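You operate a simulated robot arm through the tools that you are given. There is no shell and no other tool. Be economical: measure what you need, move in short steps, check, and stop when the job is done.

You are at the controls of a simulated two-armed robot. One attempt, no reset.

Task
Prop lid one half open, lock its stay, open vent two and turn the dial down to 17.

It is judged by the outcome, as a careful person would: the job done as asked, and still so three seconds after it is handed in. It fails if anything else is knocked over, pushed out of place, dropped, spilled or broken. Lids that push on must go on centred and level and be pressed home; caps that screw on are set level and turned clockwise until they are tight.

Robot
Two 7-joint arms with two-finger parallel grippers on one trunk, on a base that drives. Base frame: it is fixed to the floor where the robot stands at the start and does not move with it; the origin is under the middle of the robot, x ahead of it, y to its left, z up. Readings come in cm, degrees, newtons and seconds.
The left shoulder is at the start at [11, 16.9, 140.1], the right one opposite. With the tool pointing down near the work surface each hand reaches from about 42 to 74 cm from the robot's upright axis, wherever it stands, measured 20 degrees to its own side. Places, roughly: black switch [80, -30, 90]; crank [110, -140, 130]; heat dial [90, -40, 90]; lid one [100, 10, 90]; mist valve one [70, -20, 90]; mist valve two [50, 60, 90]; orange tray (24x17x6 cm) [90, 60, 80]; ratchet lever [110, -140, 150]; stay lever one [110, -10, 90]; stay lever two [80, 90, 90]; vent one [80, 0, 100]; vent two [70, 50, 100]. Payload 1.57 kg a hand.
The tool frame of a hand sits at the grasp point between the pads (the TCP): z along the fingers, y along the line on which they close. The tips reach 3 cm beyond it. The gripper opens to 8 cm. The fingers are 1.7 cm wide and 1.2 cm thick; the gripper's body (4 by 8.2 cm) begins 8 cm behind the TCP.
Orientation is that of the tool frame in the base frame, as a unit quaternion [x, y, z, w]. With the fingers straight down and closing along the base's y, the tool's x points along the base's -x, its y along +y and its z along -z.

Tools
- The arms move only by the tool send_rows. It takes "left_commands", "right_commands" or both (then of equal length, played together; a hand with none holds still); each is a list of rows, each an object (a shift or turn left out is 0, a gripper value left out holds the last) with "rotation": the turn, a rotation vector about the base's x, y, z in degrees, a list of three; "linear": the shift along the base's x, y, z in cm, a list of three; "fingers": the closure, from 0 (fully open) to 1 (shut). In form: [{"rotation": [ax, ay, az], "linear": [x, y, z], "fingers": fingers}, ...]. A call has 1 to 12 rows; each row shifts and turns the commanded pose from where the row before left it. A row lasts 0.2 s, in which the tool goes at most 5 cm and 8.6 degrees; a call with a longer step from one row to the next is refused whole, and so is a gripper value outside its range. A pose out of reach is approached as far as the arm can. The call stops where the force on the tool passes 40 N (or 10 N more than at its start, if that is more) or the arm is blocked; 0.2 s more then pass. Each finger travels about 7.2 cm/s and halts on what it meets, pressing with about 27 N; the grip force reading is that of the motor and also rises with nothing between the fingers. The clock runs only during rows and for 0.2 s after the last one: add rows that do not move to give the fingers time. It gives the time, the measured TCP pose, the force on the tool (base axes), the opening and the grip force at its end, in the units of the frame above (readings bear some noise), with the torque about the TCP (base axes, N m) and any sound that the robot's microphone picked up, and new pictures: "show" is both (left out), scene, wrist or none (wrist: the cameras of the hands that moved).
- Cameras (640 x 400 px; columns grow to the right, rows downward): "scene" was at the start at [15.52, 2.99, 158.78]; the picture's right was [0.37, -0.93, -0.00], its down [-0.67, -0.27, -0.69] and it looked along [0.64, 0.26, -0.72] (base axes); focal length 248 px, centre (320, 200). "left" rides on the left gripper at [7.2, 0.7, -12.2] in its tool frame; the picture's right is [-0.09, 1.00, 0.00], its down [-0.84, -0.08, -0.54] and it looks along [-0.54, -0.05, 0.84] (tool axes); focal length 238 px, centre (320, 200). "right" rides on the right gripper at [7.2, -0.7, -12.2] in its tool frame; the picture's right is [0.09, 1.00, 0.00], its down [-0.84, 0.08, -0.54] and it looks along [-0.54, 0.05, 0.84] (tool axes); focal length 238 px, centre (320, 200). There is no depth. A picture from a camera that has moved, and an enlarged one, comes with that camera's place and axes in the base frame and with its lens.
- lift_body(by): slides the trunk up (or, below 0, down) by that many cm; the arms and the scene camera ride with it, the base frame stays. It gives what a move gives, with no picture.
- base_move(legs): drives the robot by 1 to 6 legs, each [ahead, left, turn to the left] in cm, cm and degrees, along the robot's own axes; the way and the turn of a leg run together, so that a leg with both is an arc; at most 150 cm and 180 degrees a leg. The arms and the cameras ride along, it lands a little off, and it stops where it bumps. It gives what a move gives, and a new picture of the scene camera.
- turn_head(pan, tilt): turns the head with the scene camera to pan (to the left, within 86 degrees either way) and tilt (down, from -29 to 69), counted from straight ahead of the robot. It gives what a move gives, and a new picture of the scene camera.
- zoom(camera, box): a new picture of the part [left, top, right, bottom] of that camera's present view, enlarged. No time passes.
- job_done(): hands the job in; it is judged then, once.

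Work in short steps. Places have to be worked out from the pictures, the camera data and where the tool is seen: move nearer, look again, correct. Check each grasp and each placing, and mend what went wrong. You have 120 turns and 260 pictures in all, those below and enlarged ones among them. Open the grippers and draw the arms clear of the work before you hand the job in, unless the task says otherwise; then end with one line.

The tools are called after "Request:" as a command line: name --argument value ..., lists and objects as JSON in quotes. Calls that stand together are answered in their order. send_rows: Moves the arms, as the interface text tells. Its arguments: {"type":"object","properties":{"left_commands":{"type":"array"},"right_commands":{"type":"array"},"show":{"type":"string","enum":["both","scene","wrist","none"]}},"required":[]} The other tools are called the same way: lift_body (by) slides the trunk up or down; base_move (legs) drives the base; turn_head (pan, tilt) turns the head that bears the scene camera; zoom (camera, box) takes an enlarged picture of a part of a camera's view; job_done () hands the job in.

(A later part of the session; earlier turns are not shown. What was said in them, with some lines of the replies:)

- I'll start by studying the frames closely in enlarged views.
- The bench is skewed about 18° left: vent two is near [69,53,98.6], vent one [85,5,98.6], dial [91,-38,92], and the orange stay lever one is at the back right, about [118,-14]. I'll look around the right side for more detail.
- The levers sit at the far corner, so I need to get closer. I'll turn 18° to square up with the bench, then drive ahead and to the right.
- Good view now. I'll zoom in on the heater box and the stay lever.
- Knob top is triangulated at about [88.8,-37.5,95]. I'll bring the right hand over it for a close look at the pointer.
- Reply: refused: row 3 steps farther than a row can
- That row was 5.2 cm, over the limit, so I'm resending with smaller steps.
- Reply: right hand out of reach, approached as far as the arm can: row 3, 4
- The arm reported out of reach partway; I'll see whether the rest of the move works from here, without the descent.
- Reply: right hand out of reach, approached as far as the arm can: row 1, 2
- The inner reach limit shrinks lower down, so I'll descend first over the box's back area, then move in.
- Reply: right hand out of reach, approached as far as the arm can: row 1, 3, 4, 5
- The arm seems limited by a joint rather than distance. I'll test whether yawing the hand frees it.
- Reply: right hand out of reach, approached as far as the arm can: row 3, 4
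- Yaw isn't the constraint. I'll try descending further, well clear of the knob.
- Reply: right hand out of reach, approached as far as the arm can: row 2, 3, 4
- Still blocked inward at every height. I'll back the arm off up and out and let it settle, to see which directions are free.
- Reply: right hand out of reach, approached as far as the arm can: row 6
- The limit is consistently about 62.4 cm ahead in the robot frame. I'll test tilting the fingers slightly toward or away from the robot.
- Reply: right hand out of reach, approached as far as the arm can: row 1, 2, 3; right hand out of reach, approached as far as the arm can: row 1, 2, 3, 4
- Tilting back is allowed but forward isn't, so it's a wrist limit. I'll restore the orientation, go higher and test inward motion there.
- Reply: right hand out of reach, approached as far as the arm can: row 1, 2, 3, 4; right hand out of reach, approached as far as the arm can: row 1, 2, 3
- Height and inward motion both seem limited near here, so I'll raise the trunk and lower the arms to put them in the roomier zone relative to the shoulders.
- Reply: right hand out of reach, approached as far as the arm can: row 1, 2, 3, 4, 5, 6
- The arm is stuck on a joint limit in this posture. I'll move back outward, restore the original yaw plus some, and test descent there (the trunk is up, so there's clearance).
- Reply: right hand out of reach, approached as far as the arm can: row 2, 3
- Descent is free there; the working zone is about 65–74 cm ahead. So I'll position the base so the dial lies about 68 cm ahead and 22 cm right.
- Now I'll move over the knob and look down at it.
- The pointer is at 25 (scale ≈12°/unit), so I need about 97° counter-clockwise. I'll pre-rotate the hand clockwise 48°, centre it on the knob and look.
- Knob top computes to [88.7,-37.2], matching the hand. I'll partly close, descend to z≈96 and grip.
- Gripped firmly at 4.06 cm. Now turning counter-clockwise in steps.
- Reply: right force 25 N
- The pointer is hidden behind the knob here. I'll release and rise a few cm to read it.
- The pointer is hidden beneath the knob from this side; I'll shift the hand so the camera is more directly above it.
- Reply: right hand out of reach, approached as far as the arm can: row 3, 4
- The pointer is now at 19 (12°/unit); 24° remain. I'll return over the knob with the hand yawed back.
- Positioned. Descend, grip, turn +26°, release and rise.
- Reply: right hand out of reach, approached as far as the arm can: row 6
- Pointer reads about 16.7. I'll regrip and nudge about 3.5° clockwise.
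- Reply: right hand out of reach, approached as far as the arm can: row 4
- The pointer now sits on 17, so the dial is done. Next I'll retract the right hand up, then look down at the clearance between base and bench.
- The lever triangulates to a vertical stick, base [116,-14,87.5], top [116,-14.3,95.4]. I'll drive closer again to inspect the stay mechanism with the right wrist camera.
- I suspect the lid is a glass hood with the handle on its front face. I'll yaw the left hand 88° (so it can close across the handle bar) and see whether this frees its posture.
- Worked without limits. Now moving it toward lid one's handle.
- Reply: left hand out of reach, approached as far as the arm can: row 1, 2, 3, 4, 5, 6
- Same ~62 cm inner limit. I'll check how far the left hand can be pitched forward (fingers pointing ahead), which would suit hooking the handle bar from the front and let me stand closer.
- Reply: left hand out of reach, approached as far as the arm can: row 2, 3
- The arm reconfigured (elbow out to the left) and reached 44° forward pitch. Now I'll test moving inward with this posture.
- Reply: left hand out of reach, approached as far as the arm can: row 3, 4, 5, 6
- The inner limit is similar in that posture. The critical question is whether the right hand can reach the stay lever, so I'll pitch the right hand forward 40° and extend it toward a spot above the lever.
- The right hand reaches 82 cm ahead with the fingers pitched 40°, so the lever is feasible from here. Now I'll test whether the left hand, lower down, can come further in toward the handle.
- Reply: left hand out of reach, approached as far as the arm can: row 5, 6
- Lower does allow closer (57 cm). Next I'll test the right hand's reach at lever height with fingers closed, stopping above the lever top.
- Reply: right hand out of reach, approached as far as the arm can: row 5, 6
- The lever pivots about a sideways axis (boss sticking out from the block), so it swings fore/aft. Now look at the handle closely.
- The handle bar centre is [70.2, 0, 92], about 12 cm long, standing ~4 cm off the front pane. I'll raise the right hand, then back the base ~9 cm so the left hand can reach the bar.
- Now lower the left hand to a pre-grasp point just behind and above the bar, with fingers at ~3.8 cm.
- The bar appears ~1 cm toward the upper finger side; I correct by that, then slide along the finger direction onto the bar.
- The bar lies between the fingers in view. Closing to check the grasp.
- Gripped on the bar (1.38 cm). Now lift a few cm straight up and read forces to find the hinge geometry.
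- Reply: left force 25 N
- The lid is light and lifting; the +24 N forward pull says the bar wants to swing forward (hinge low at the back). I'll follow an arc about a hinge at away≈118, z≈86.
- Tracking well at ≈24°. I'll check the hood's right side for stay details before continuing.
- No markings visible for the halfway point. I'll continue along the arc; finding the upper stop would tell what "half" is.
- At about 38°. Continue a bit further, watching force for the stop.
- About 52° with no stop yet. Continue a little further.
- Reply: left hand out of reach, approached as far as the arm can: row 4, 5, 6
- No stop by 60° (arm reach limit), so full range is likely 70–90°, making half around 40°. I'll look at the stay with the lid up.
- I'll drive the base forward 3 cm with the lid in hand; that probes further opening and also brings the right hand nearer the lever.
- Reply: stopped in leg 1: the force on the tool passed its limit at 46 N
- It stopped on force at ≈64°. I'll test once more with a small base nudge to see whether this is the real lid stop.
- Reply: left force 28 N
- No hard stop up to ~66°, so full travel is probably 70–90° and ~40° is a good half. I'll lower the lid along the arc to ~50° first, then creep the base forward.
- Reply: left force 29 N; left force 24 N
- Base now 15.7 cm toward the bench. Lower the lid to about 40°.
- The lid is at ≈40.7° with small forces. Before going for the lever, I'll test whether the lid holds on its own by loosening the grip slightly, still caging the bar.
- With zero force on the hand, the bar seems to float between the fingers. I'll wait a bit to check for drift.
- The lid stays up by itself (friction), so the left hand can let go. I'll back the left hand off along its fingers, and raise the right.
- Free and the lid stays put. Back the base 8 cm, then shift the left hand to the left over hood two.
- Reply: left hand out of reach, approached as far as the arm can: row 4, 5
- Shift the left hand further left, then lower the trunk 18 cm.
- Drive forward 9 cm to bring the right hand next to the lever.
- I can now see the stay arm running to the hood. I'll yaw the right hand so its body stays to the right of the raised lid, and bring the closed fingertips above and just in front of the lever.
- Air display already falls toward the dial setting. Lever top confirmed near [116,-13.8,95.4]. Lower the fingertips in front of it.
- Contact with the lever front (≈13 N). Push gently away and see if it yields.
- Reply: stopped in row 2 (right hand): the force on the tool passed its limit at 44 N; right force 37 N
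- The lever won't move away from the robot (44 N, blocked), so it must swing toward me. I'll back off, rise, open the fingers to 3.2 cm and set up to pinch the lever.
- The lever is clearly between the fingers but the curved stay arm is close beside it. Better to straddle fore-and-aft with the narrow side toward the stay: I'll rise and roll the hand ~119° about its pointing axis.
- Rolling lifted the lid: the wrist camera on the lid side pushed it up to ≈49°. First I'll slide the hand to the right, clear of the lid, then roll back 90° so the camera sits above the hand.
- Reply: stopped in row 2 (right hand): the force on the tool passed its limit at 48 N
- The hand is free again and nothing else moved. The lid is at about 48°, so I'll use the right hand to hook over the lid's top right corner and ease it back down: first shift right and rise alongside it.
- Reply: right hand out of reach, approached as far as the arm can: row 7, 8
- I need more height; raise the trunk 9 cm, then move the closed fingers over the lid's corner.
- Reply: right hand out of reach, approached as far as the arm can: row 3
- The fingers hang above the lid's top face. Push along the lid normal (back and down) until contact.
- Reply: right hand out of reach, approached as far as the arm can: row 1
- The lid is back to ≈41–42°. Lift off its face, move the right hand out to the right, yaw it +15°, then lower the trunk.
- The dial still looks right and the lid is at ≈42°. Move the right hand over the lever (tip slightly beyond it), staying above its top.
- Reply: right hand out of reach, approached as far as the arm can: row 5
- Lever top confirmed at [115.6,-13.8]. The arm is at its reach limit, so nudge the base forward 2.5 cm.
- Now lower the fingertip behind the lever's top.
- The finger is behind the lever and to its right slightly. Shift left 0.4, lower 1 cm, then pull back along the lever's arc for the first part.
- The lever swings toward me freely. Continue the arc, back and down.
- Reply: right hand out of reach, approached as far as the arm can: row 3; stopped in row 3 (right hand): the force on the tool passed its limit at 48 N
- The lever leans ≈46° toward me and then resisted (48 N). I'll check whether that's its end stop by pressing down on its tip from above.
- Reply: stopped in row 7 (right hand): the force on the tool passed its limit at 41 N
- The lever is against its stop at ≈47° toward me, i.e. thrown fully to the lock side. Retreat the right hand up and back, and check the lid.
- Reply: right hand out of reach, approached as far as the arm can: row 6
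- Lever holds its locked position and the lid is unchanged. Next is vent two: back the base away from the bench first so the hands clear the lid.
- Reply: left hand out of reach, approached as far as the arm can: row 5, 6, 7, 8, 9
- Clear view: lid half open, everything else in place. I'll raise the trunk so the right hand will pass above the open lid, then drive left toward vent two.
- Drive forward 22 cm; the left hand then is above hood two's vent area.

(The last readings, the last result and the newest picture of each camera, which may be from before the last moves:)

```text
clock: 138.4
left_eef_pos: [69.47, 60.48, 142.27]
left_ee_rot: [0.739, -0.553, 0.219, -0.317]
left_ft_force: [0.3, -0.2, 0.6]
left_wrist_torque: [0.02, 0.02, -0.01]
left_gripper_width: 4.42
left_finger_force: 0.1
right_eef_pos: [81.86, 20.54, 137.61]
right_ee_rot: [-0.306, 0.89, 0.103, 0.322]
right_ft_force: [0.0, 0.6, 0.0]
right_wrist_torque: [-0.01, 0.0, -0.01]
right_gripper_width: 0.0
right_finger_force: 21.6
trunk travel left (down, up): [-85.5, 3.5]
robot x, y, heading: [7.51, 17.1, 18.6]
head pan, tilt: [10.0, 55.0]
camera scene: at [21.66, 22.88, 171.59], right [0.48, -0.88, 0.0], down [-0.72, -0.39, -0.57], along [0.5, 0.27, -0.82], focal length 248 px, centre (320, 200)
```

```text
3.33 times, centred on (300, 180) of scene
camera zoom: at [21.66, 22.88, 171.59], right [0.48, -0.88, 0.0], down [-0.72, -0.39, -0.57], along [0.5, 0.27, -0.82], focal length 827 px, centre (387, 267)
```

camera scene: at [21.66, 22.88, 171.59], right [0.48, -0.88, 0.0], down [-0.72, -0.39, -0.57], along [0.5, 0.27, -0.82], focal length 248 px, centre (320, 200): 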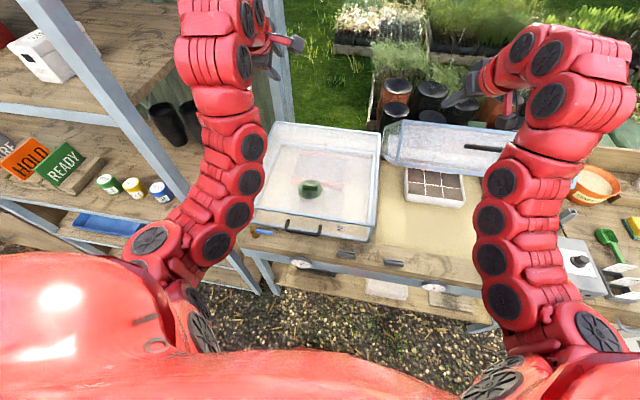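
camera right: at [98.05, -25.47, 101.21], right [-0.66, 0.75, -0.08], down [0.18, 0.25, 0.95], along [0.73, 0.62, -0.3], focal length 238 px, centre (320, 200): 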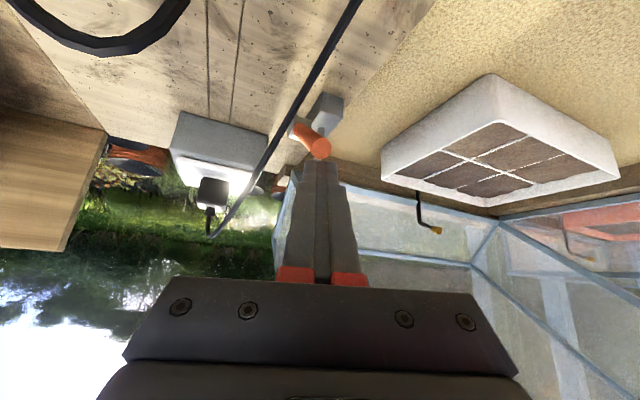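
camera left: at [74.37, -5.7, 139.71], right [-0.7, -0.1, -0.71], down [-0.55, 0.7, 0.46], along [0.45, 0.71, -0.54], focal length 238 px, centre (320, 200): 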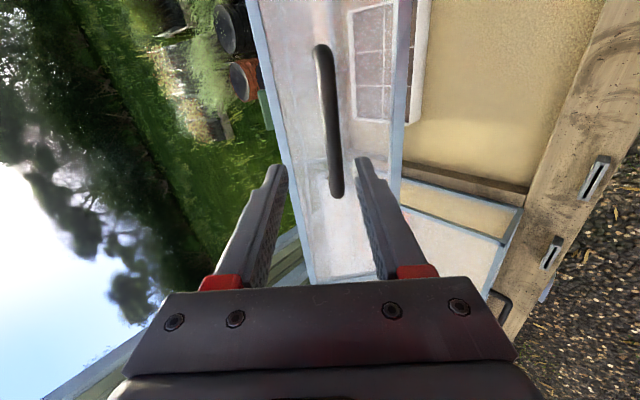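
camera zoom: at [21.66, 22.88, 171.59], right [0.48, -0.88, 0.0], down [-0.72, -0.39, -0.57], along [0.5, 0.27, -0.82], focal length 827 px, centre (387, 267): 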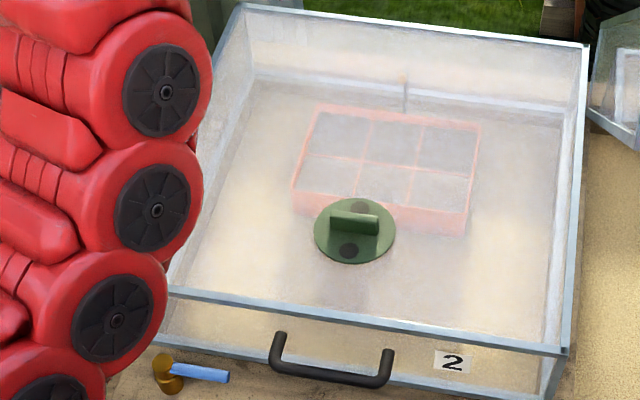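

Vent two confirmed at [68.7,52.4]; its tab lies along the bench, so I need to close across it. Un-pitch the left hand to point down and descend above the vent.

Request:
send_rows --left_commands '[{"rotation": [-2.5, 7.6, 0], "linear": [0, -1, -2]}, {"rotation": [-2.5, 7.6, 0], "linear": [0, -1, -2]}, {"rotation": [-2.5, 7.6, 0], "linear": [0, -1, -2]}, {"rotation": [-2.5, 7.6, 0], "linear": [0, -1, -3]}, {"rotation": [-2.5, 7.6, 0], "linear": [0, -1, -3]}, {"rotation": [-1.2, 3.6, 0], "linear": [0, -1, -3]}, {"linear": [-0.2, -1, -4]}, {"linear": [-0.2, -1, -4]}, {"linear": [-0.2, 0, -4]}, {}]' --show "both"

```text
clock: 140.6
left_eef_pos: [68.51, 52.41, 115.2]
left_ee_rot: [0.801, -0.599, 0.006, -0.011]
left_ft_force: [0.3, -0.1, 0.5]
left_wrist_torque: [0.06, 0.05, -0.02]
left_gripper_width: 4.42
left_finger_force: 0.1
right_eef_pos: [81.75, 20.6, 137.86]
right_ee_rot: [-0.307, 0.889, 0.103, 0.323]
right_ft_force: [0.1, 0.3, 0.9]
right_wrist_torque: [-0.02, 0.0, 0.02]
right_gripper_width: 0.01
right_finger_force: 20.7
trunk travel left (down, up): [-85.5, 3.5]
robot x, y, heading: [7.23, 16.92, 18.5]
head pan, tilt: [10.0, 55.0]
camera scene: at [21.49, 22.88, 171.61], right [0.48, -0.88, 0.0], down [-0.72, -0.39, -0.57], along [0.5, 0.27, -0.82], focal length 248 px, centre (320, 200)
camera left: at [69.53, 45.03, 127.37], right [-0.98, -0.19, -0.03], down [-0.18, 0.82, 0.55], along [-0.08, 0.54, -0.84], focal length 238 px, centre (320, 200)
```

scene: 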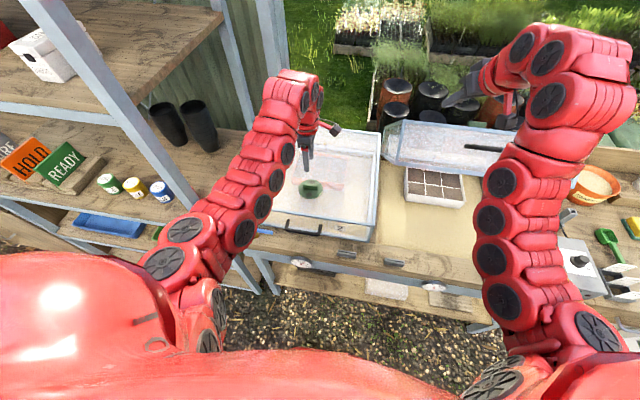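
left: 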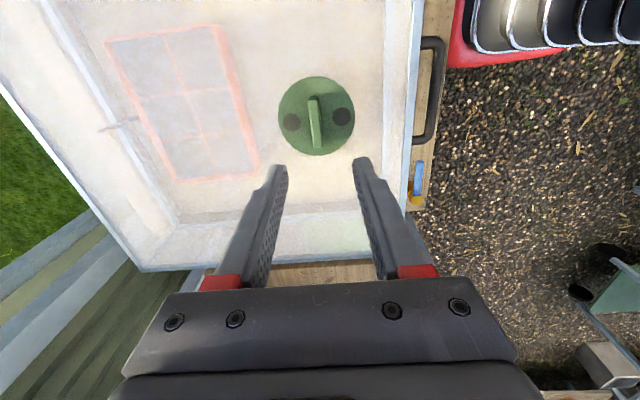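

Request:
zoom --camera "left" --box '[270, 65, 366, 165]'

```text
4.00 times, centred on (318, 115) of left
camera zoom: at [69.53, 45.03, 127.37], right [-0.98, -0.19, -0.03], down [-0.18, 0.82, 0.55], along [-0.08, 0.54, -0.84], focal length 953 px, centre (328, 540)
```

zoom: 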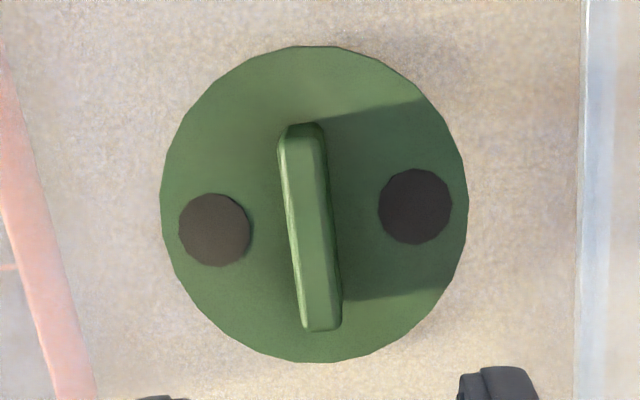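

The tab is centred at ≈[69.4,52.0], parallel to the bench line and perpendicular to my closing axis. Descend and grip it.

Request:
send_rows --left_commands '[{"linear": [0.8, -0.4, -4]}, {"linear": [0, 0, -4]}, {"linear": [0, 0, -2.8]}, {}]' --show "wrist"

```text
clock: 141.6
left_eef_pos: [69.39, 51.88, 104.51]
left_ee_rot: [0.8, -0.6, 0.006, -0.011]
left_ft_force: [0.1, -0.2, -0.4]
left_wrist_torque: [0.0, 0.01, 0.01]
left_gripper_width: 4.38
left_finger_force: 0.2
right_eef_pos: [81.71, 20.37, 137.66]
right_ee_rot: [-0.307, 0.889, 0.104, 0.322]
right_ft_force: [-0.2, -0.3, -0.6]
right_wrist_torque: [0.0, -0.01, -0.02]
right_gripper_width: 0.02
right_finger_force: 21.3
trunk travel left (down, up): [-85.5, 3.5]
robot x, y, heading: [7.61, 16.74, 18.3]
head pan, tilt: [10.0, 55.0]
camera left: at [70.47, 44.53, 116.56], right [-0.98, -0.19, -0.03], down [-0.17, 0.82, 0.55], along [-0.08, 0.54, -0.84], focal length 238 px, centre (320, 200)
```

left: 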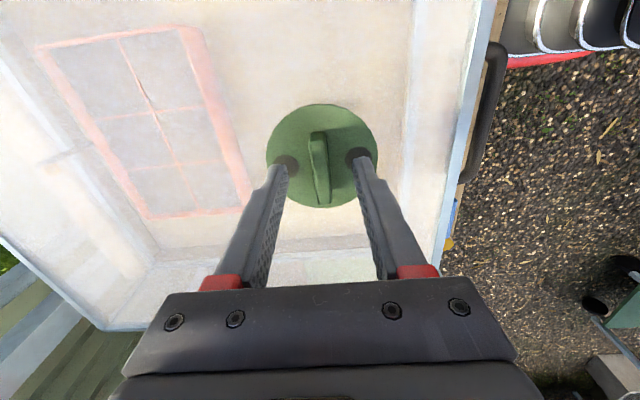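

Request:
send_rows --left_commands '[{"linear": [0, 0, -1.5]}, {"fingers": 1.0}, {}, {}]' --show "wrist"

```text
clock: 142.6
left_eef_pos: [69.52, 52.09, 103.05]
left_ee_rot: [0.801, -0.599, 0.007, -0.012]
left_ft_force: [4.9, 0.7, 1.0]
left_wrist_torque: [-0.07, 0.16, 0.47]
left_gripper_width: 1.22
left_finger_force: 29.6
right_eef_pos: [81.85, 20.52, 137.81]
right_ee_rot: [-0.308, 0.889, 0.104, 0.323]
right_ft_force: [0.7, 0.8, 0.7]
right_wrist_torque: [0.01, -0.02, 0.02]
right_gripper_width: 0.02
right_finger_force: 21.3
trunk travel left (down, up): [-85.5, 3.5]
robot x, y, heading: [7.59, 16.68, 18.4]
head pan, tilt: [10.0, 55.0]
camera left: at [70.52, 44.57, 115.08], right [-0.98, -0.19, -0.03], down [-0.18, 0.82, 0.55], along [-0.08, 0.54, -0.84], focal length 238 px, centre (320, 200)
```

left: 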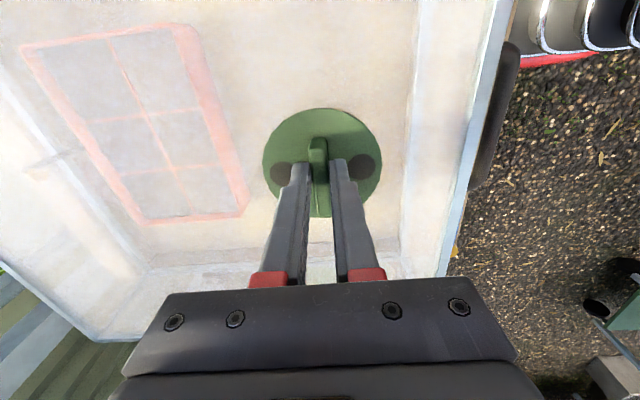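

Gripped (1.22 cm). Try a small counter-clockwise turn and read the torque.

Request:
send_rows --left_commands '[{"rotation": [0, 0, 6]}, {"rotation": [0, 0, 6]}, {}]' --show "wrist"

```text
clock: 143.4
left_eef_pos: [69.65, 52.01, 102.98]
left_ee_rot: [0.859, -0.511, 0.006, -0.013]
left_ft_force: [9.5, -0.6, -1.8]
left_wrist_torque: [-0.15, -0.04, -0.03]
left_gripper_width: 1.16
left_finger_force: 29.3
right_eef_pos: [81.95, 20.56, 137.55]
right_ee_rot: [-0.307, 0.89, 0.103, 0.322]
right_ft_force: [0.5, 0.5, 0.9]
right_wrist_torque: [0.0, 0.01, -0.01]
right_gripper_width: 0.0
right_finger_force: 21.8
trunk travel left (down, up): [-85.5, 3.5]
robot x, y, heading: [7.4, 16.8, 18.5]
head pan, tilt: [10.0, 55.0]
camera left: at [72.15, 45.0, 115.09], right [-0.92, -0.39, -0.03], down [-0.34, 0.76, 0.55], along [-0.19, 0.51, -0.84], focal length 238 px, centre (320, 200)
```

left: 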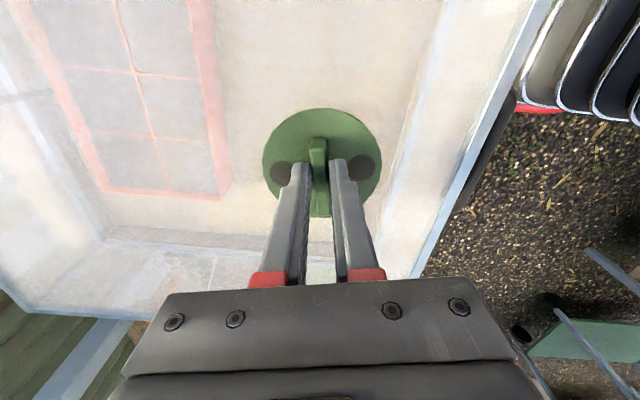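

It turns freely counter-clockwise with the disc. Continue turning.

Request:
send_rows --left_commands '[{"rotation": [0, 0, 8]}, {"rotation": [0, 0, 8]}, {"rotation": [0, 0, 8]}, {"rotation": [0, 0, 8]}, {"rotation": [0, 0, 8]}, {}]' --show "wrist"

```text
clock: 144.7
left_eef_pos: [70.0, 52.45, 103.04]
left_ee_rot: [0.982, -0.187, 0.004, -0.017]
left_ft_force: [11.9, 4.7, -10.4]
left_wrist_torque: [-0.35, -0.83, -0.05]
left_gripper_width: 1.24
left_finger_force: 29.7
right_eef_pos: [82.23, 20.63, 137.43]
right_ee_rot: [-0.307, 0.89, 0.104, 0.32]
right_ft_force: [-1.2, -0.3, -1.0]
right_wrist_torque: [-0.03, -0.01, -0.01]
right_gripper_width: 0.01
right_finger_force: 21.4
trunk travel left (down, up): [-85.5, 3.5]
robot x, y, heading: [7.57, 16.9, 18.6]
head pan, tilt: [10.0, 55.0]
stopped in row 6 (left hand): the force on the tool passed its limit at 41 N (the readings are from after the stop); the commanded pose is now the measured one
camera left: at [76.18, 48.65, 115.17], right [-0.45, -0.89, -0.03], down [-0.76, 0.36, 0.54], along [-0.47, 0.27, -0.84], focal length 238 px, centre (320, 200)
```

left: 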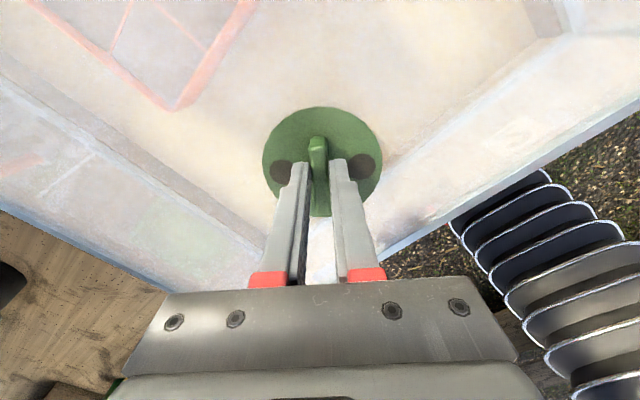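

Turned 52° so far; the stop was due to side load (the hand drifted off the vent axis). I'll recentre slightly and continue.

Request:
send_rows --left_commands '[{"linear": [0.3, 0.15, -0.1]}, {}]' --show "none"

```text
clock: 145.3
left_eef_pos: [69.88, 52.41, 102.94]
left_ee_rot: [0.982, -0.187, 0.003, -0.016]
left_ft_force: [5.0, 2.7, -5.6]
left_wrist_torque: [-0.31, -0.14, -0.03]
left_gripper_width: 1.22
left_finger_force: 29.4
right_eef_pos: [82.04, 20.64, 137.61]
right_ee_rot: [-0.307, 0.889, 0.104, 0.322]
right_ft_force: [-0.5, -0.6, 0.8]
right_wrist_torque: [0.04, -0.02, 0.01]
right_gripper_width: 0.01
right_finger_force: 21.8
trunk travel left (down, up): [-85.5, 3.5]
robot x, y, heading: [7.58, 16.74, 18.8]
head pan, tilt: [10.0, 55.0]
```

Request:
send_rows --left_commands '[{"rotation": [0, 0, 6], "linear": [0.1, 0.05, -0.05]}, {"rotation": [0, 0, 6], "linear": [0.05, 0, 0]}, {"rotation": [0, 0, 6]}, {}]' --show "wrist"

```text
clock: 146.3
left_eef_pos: [70.15, 52.72, 103.04]
left_ee_rot: [0.999, -0.03, 0.0, -0.017]
left_ft_force: [-1.9, 6.0, -6.0]
left_wrist_torque: [-0.12, 0.64, -0.02]
left_gripper_width: 1.19
left_finger_force: 29.0
right_eef_pos: [81.86, 20.74, 137.73]
right_ee_rot: [-0.307, 0.89, 0.103, 0.322]
right_ft_force: [0.0, 0.3, -0.1]
right_wrist_torque: [-0.02, -0.02, 0.03]
right_gripper_width: 0.01
right_finger_force: 21.3
trunk travel left (down, up): [-85.5, 3.5]
robot x, y, heading: [7.57, 16.77, 18.4]
head pan, tilt: [10.0, 55.0]
camera left: at [77.1, 51.02, 115.11], right [-0.15, -0.99, -0.03], down [-0.83, 0.11, 0.55], along [-0.53, 0.11, -0.84], focal length 238 px, centre (320, 200)
```

left: 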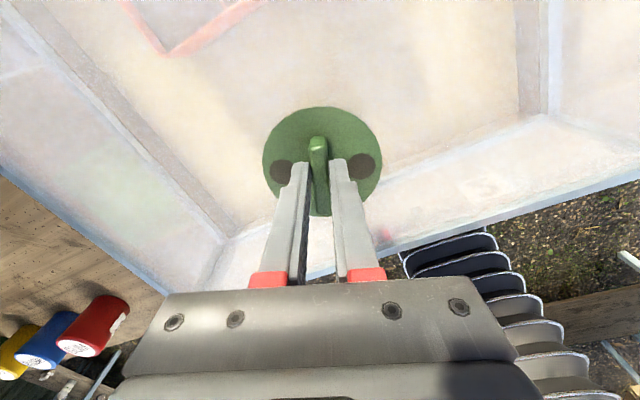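

70° turned, still free. Continue toward 90°.

Request:
send_rows --left_commands '[{"rotation": [0, 0, 6], "linear": [0, 0.15, -0.05]}, {"rotation": [0, 0, 6]}, {"rotation": [0, 0, 6]}, {"rotation": [0, 0, 4]}, {}]' --show "both"

```text
clock: 147.5
left_eef_pos: [70.05, 53.0, 103.03]
left_ee_rot: [0.992, 0.124, -0.002, -0.017]
left_ft_force: [12.0, 28.3, -5.2]
left_wrist_torque: [0.47, -0.42, -0.14]
left_gripper_width: 1.21
left_finger_force: 29.3
left hand out of reach, approached as far as the arm can: row 3, 4
right_eef_pos: [82.06, 21.03, 137.7]
right_ee_rot: [-0.308, 0.89, 0.102, 0.321]
right_ft_force: [0.2, 1.3, -0.3]
right_wrist_torque: [-0.03, 0.04, -0.04]
right_gripper_width: 0.0
right_finger_force: 21.2
trunk travel left (down, up): [-85.5, 3.5]
robot x, y, heading: [7.76, 16.76, 18.7]
head pan, tilt: [10.0, 55.0]
camera scene: at [21.92, 23.52, 171.55], right [0.48, -0.88, 0.0], down [-0.72, -0.39, -0.57], along [0.5, 0.27, -0.82], focal length 248 px, centre (320, 200)
camera left: at [77.13, 53.45, 115.15], right [0.16, -0.99, -0.03], down [-0.83, -0.15, 0.54], along [-0.54, -0.06, -0.84], focal length 238 px, centre (320, 200)
```

scene: 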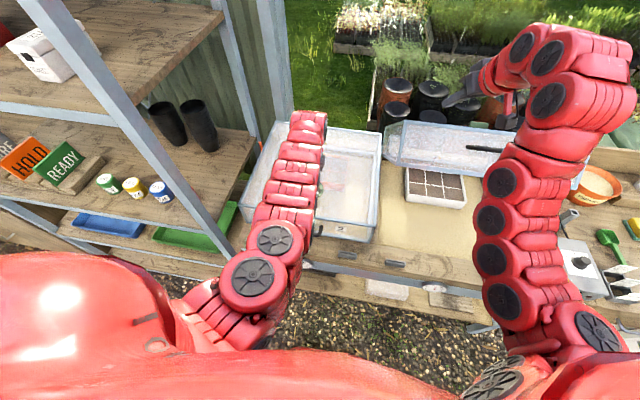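
left: 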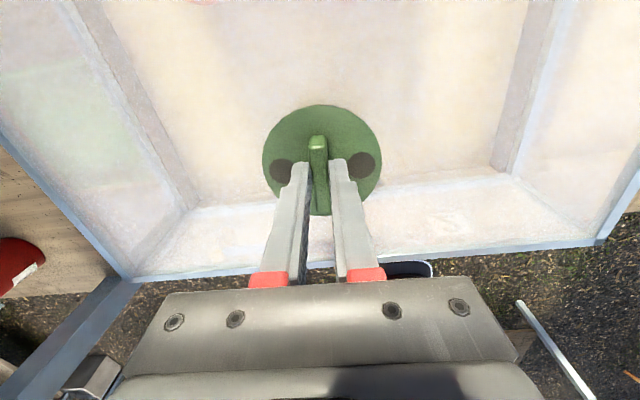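

The vent has turned ≈88°, a quarter turn, with the tab now pointing front-to-back. Release and rise to look.

Request:
send_rows --left_commands '[{"fingers": 0.4}, {}, {"linear": [0, 0, 3]}, {"linear": [0, 0, 4]}, {"linear": [0, 0, 4]}, {}]' --show "none"

Request:
zoom --camera "left" --box '[200, 40, 440, 190]'

```text
clock: 148.9
left_eef_pos: [69.95, 52.3, 114.03]
left_ee_rot: [0.992, 0.122, -0.002, -0.018]
left_ft_force: [0.0, -0.6, 0.5]
left_wrist_torque: [0.0, 0.01, 0.0]
left_gripper_width: 4.8
left_finger_force: 0.1
right_eef_pos: [81.92, 20.52, 137.72]
right_ee_rot: [-0.308, 0.889, 0.104, 0.322]
right_ft_force: [-0.1, -0.1, -0.2]
right_wrist_torque: [0.01, 0.0, -0.02]
right_gripper_width: 0.0
right_finger_force: 21.5
trunk travel left (down, up): [-85.5, 3.5]
robot x, y, heading: [7.42, 16.89, 18.6]
head pan, tilt: [10.0, 55.0]
```

```text
2.67 times, centred on (320, 115) of left
camera zoom: at [77.04, 52.83, 126.2], right [0.15, -0.99, -0.03], down [-0.83, -0.15, 0.54], along [-0.54, -0.06, -0.84], focal length 636 px, centre (320, 427)
```

zoom: 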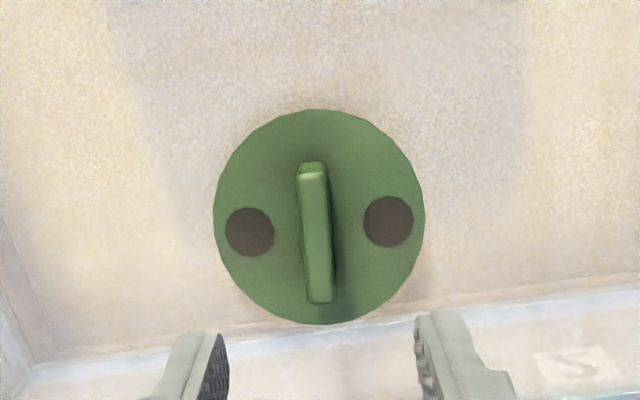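

Vent two now shows its tab front-to-back, a full quarter turn. Before leaving, I'll check that the stay really holds, by gently pressing the lid closed with the right fingertips from above.

Request:
send_rows --right_commands '[{"linear": [2.8, 0.9, 0]}, {"linear": [2.8, 0.9, 0]}, {"linear": [2.8, 0.9, 0]}, {"linear": [-1.2, -0.4, -1.5]}, {"linear": [-1.2, -0.4, -1.5]}, {"linear": [-1.2, -0.4, -1.5]}, {}]' --left_commands '[{"linear": [0, 0, 3]}, {"linear": [0, 0, 3]}, {"linear": [0, 0, 3]}, {"linear": [0, 0, 3]}, {}, {}, {}]' --show "scene"

```text
clock: 150.5
left_eef_pos: [69.81, 52.23, 126.3]
left_ee_rot: [0.992, 0.122, -0.002, -0.017]
left_ft_force: [0.1, 0.1, -0.4]
left_wrist_torque: [0.01, 0.0, 0.03]
left_gripper_width: 4.81
left_finger_force: 0.2
right_eef_pos: [86.44, 21.72, 133.51]
right_ee_rot: [-0.307, 0.889, 0.104, 0.322]
right_ft_force: [0.8, 0.1, 0.1]
right_wrist_torque: [0.01, 0.07, -0.02]
right_gripper_width: 0.0
right_finger_force: 22.1
trunk travel left (down, up): [-85.5, 3.5]
robot x, y, heading: [7.67, 16.8, 18.6]
head pan, tilt: [10.0, 55.0]
camera scene: at [21.56, 22.83, 171.61], right [0.48, -0.88, 0.0], down [-0.72, -0.39, -0.57], along [0.5, 0.27, -0.82], focal length 248 px, centre (320, 200)
```

scene: 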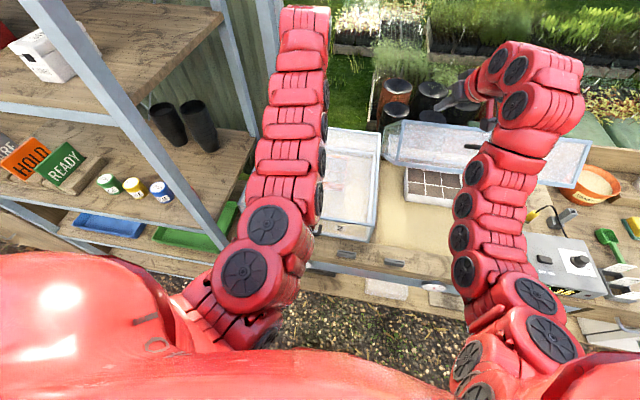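

Request:
send_rows --right_commands '[{"linear": [1.9, 0.6, 0]}, {"linear": [-0.93, -0.3, -1.13]}, {"linear": [-0.93, -0.3, -1.13]}, {"linear": [-0.62, -0.2, -0.75]}, {"linear": [-0.31, -0.1, -0.38]}, {"linear": [-0.31, -0.1, -0.38]}, {}]' --show "both"

```text
clock: 152.1
left_eef_pos: [69.63, 52.28, 126.3]
left_ee_rot: [0.992, 0.123, -0.002, -0.017]
left_ft_force: [0.6, 0.1, 0.3]
left_wrist_torque: [0.0, 0.0, -0.02]
left_gripper_width: 4.79
left_finger_force: 0.1
right_eef_pos: [85.41, 21.67, 129.53]
right_ee_rot: [-0.307, 0.889, 0.104, 0.323]
right_ft_force: [-2.2, -0.2, 0.5]
right_wrist_torque: [0.01, 0.02, 0.01]
right_gripper_width: 0.01
right_finger_force: 21.8
trunk travel left (down, up): [-85.5, 3.5]
robot x, y, heading: [7.59, 17.08, 18.5]
head pan, tilt: [10.0, 55.0]
camera scene: at [21.51, 22.87, 171.61], right [0.48, -0.88, 0.0], down [-0.72, -0.39, -0.57], along [0.5, 0.27, -0.82], focal length 248 px, centre (320, 200)
camera right: at [75.28, 12.94, 134.42], right [-0.67, 0.74, -0.07], down [0.18, 0.26, 0.95], along [0.72, 0.62, -0.3], focal length 238 px, centre (320, 200)
```

scene: 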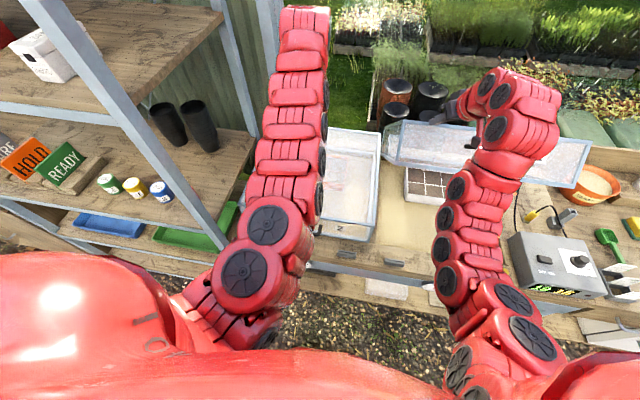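
right: 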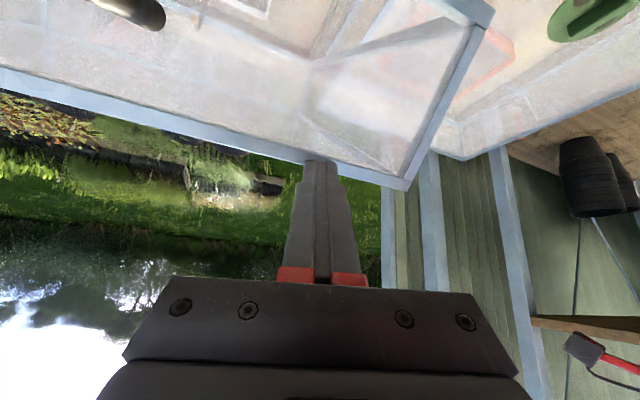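

The fingertip is right at the rim edge; move a bit further over before pressing.

Request:
send_rows --right_commands '[{"linear": [1, 0.3, 2.5]}, {"linear": [3.0, 1.0, 0]}, {"linear": [-0.62, -0.2, -1.0]}, {"linear": [-0.62, -0.2, -0.9]}, {"linear": [-0.62, -0.2, -0.75]}, {"linear": [-0.4, -0.13, -0.5]}, {}]' --show "wrist"

```text
clock: 153.7
left_eef_pos: [69.92, 52.38, 126.33]
left_ee_rot: [0.992, 0.123, -0.002, -0.018]
left_ft_force: [0.5, -0.6, 0.3]
left_wrist_torque: [-0.02, 0.01, 0.02]
left_gripper_width: 4.8
left_finger_force: 0.1
right_eef_pos: [87.16, 22.36, 128.8]
right_ee_rot: [-0.307, 0.889, 0.103, 0.324]
right_ft_force: [6.8, 0.7, 6.5]
right_wrist_torque: [0.11, -0.22, -0.08]
right_gripper_width: 0.01
right_finger_force: 21.3
trunk travel left (down, up): [-85.5, 3.5]
robot x, y, heading: [7.62, 16.91, 18.7]
head pan, tilt: [10.0, 55.0]
camera right: at [77.14, 13.52, 133.69], right [-0.67, 0.74, -0.07], down [0.18, 0.25, 0.95], along [0.72, 0.62, -0.3], focal length 238 px, centre (320, 200)
```

right: 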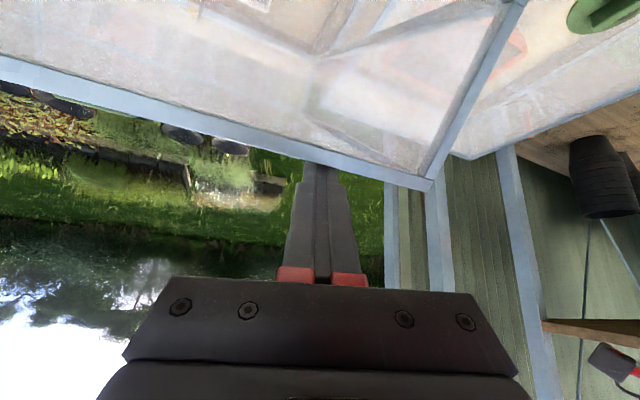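

Contact gives ≈9 N of resistance, where the unlocked lid yielded at almost nothing. One small further press to confirm.

Request:
send_rows --right_commands '[{"linear": [-0.35, -0.1, -0.35]}, {}]' --show "none"

```text
clock: 154.3
left_eef_pos: [69.89, 52.33, 126.32]
left_ee_rot: [0.992, 0.122, -0.002, -0.016]
left_ft_force: [0.3, 1.3, -0.6]
left_wrist_torque: [-0.01, 0.0, 0.0]
left_gripper_width: 4.8
left_finger_force: 0.0
right_eef_pos: [87.0, 22.09, 128.83]
right_ee_rot: [-0.307, 0.889, 0.103, 0.324]
right_ft_force: [17.4, 4.3, 20.4]
right_wrist_torque: [0.45, -0.63, -0.25]
right_gripper_width: 0.0
right_finger_force: 21.4
trunk travel left (down, up): [-85.5, 3.5]
robot x, y, heading: [7.67, 16.7, 18.7]
head pan, tilt: [10.0, 55.0]
```

The lid holds firm at 27 N, so the stay is locked. Lift off, then drive back clear and take a last look.

Request:
send_rows --right_commands '[{"linear": [0.6, 0.2, 1.5]}, {"linear": [0.5, 0.2, 3]}, {"linear": [0, 0, 4]}, {"linear": [0, 0, 3]}, {}]' --left_commands '[{"fingers": 0.0}, {"linear": [0, 0, 3]}, {"linear": [0, 0, 3]}, {"linear": [0, 0, 2]}, {}]' --show "none"

Request:
base_move --legs '[[-30, 0, 0], [0, -25, 0]]'

Request:
turn_head --pan 0 --tilt 42

Request:
zoom --camera "scene" --box '[180, 90, 500, 290]'

```text
clock: 155.5
left_eef_pos: [69.8, 52.28, 131.41]
left_ee_rot: [0.992, 0.122, -0.002, -0.018]
left_ft_force: [-0.7, -0.6, -0.1]
left_wrist_torque: [-0.01, 0.0, 0.03]
left_gripper_width: 8.0
left_finger_force: 0.1
left hand out of reach, approached as far as the arm can: row 3, 4
right_eef_pos: [87.9, 22.46, 140.12]
right_ee_rot: [-0.308, 0.889, 0.104, 0.322]
right_ft_force: [-0.3, 0.5, 0.2]
right_wrist_torque: [0.02, 0.0, 0.0]
right_gripper_width: 0.02
right_finger_force: 21.5
trunk travel left (down, up): [-85.5, 3.5]
robot x, y, heading: [7.87, 16.85, 18.6]
head pan, tilt: [10.0, 55.0]
```

```text
clock: 159.0
left_eef_pos: [48.56, 19.44, 131.45]
left_ee_rot: [0.992, 0.125, -0.001, -0.017]
left_ft_force: [0.3, -0.1, -0.5]
left_wrist_torque: [0.02, -0.01, -0.03]
left_gripper_width: 8.01
left_finger_force: 0.0
right_eef_pos: [66.89, -10.23, 140.07]
right_ee_rot: [-0.309, 0.889, 0.103, 0.323]
right_ft_force: [-0.6, -0.4, 0.4]
right_wrist_torque: [0.01, -0.01, -0.01]
right_gripper_width: 0.0
right_finger_force: 21.7
trunk travel left (down, up): [-85.5, 3.5]
robot x, y, heading: [-13.35, -16.2, 18.5]
head pan, tilt: [10.0, 55.0]
camera scene: at [0.48, -10.13, 171.61], right [0.48, -0.88, 0.0], down [-0.72, -0.4, -0.57], along [0.5, 0.28, -0.82], focal length 248 px, centre (320, 200)
```

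scene: 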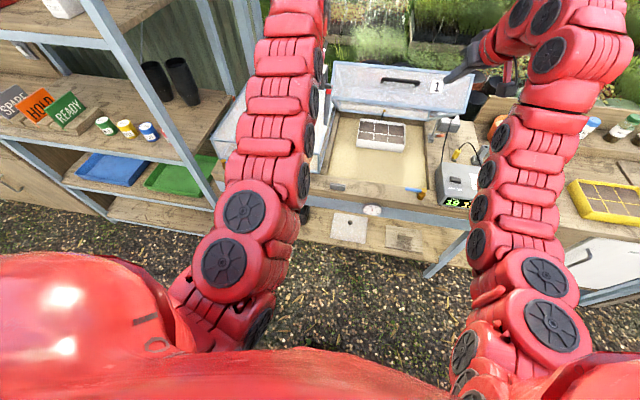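

```text
clock: 159.8
left_eef_pos: [48.72, 19.36, 131.38]
left_ee_rot: [0.992, 0.125, -0.001, -0.018]
left_ft_force: [0.1, -0.7, 0.7]
left_wrist_torque: [0.0, -0.01, 0.01]
left_gripper_width: 8.04
left_finger_force: 0.1
right_eef_pos: [66.97, -10.47, 140.02]
right_ee_rot: [-0.309, 0.889, 0.104, 0.322]
right_ft_force: [-0.4, -0.1, 0.3]
right_wrist_torque: [-0.01, 0.0, 0.0]
right_gripper_width: 0.0
right_finger_force: 20.9
trunk travel left (down, up): [-85.5, 3.5]
robot x, y, heading: [-13.31, -16.37, 18.7]
head pan, tilt: [0.0, 42.0]
camera scene: at [2.21, -11.17, 173.37], right [0.32, -0.95, 0.0], down [-0.63, -0.22, -0.74], along [0.7, 0.24, -0.67], focal length 248 px, centre (320, 200)
```

scene: 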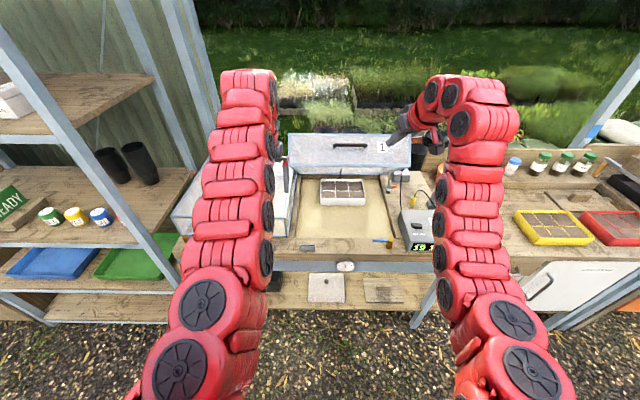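

```text
2.00 times, centred on (340, 190) of scene
camera zoom: at [2.21, -11.17, 173.37], right [0.32, -0.95, 0.0], down [-0.63, -0.22, -0.74], along [0.7, 0.24, -0.67], focal length 496 px, centre (280, 220)
```

zoom: 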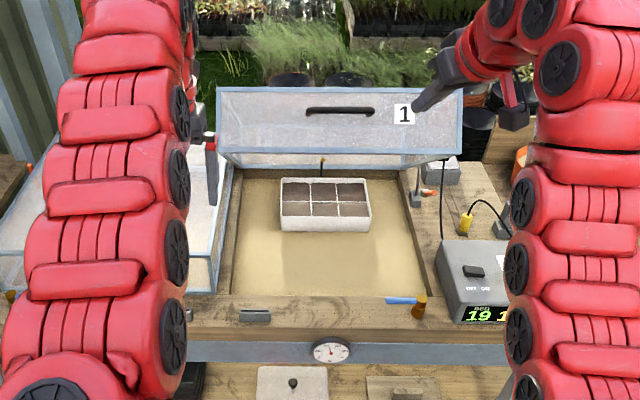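

Lid one is propped, the lever is thrown, and the bench is undisturbed. Open the right gripper with both arms clear of the work, then hand in.

Request:
send_rows --right_commands '[{"fingers": 0.0}, {}, {}, {}]' --show "none"

Request:
job_done

```text
clock: 160.8
left_eef_pos: [48.71, 19.39, 131.32]
left_ee_rot: [0.992, 0.125, -0.001, -0.017]
left_ft_force: [0.1, 0.2, 1.0]
left_wrist_torque: [0.0, 0.01, -0.04]
left_gripper_width: 7.99
left_finger_force: 0.1
right_eef_pos: [66.91, -10.33, 140.04]
right_ee_rot: [-0.31, 0.888, 0.105, 0.322]
right_ft_force: [-0.6, -0.6, -0.2]
right_wrist_torque: [0.0, 0.0, 0.02]
right_gripper_width: 8.02
right_finger_force: 0.0
trunk travel left (down, up): [-85.5, 3.5]
robot x, y, heading: [-13.27, -16.14, 18.8]
head pan, tilt: [0.0, 42.0]
```

```text
The job is handed in.
```

Job handed in: lid one is propped at about 41° (no stop found up to 66°, so "half" is my estimate) with its stay locked (it held against a 27 N push), vent two is turned a quarter turn, which I took as open, and the dial reads 17.
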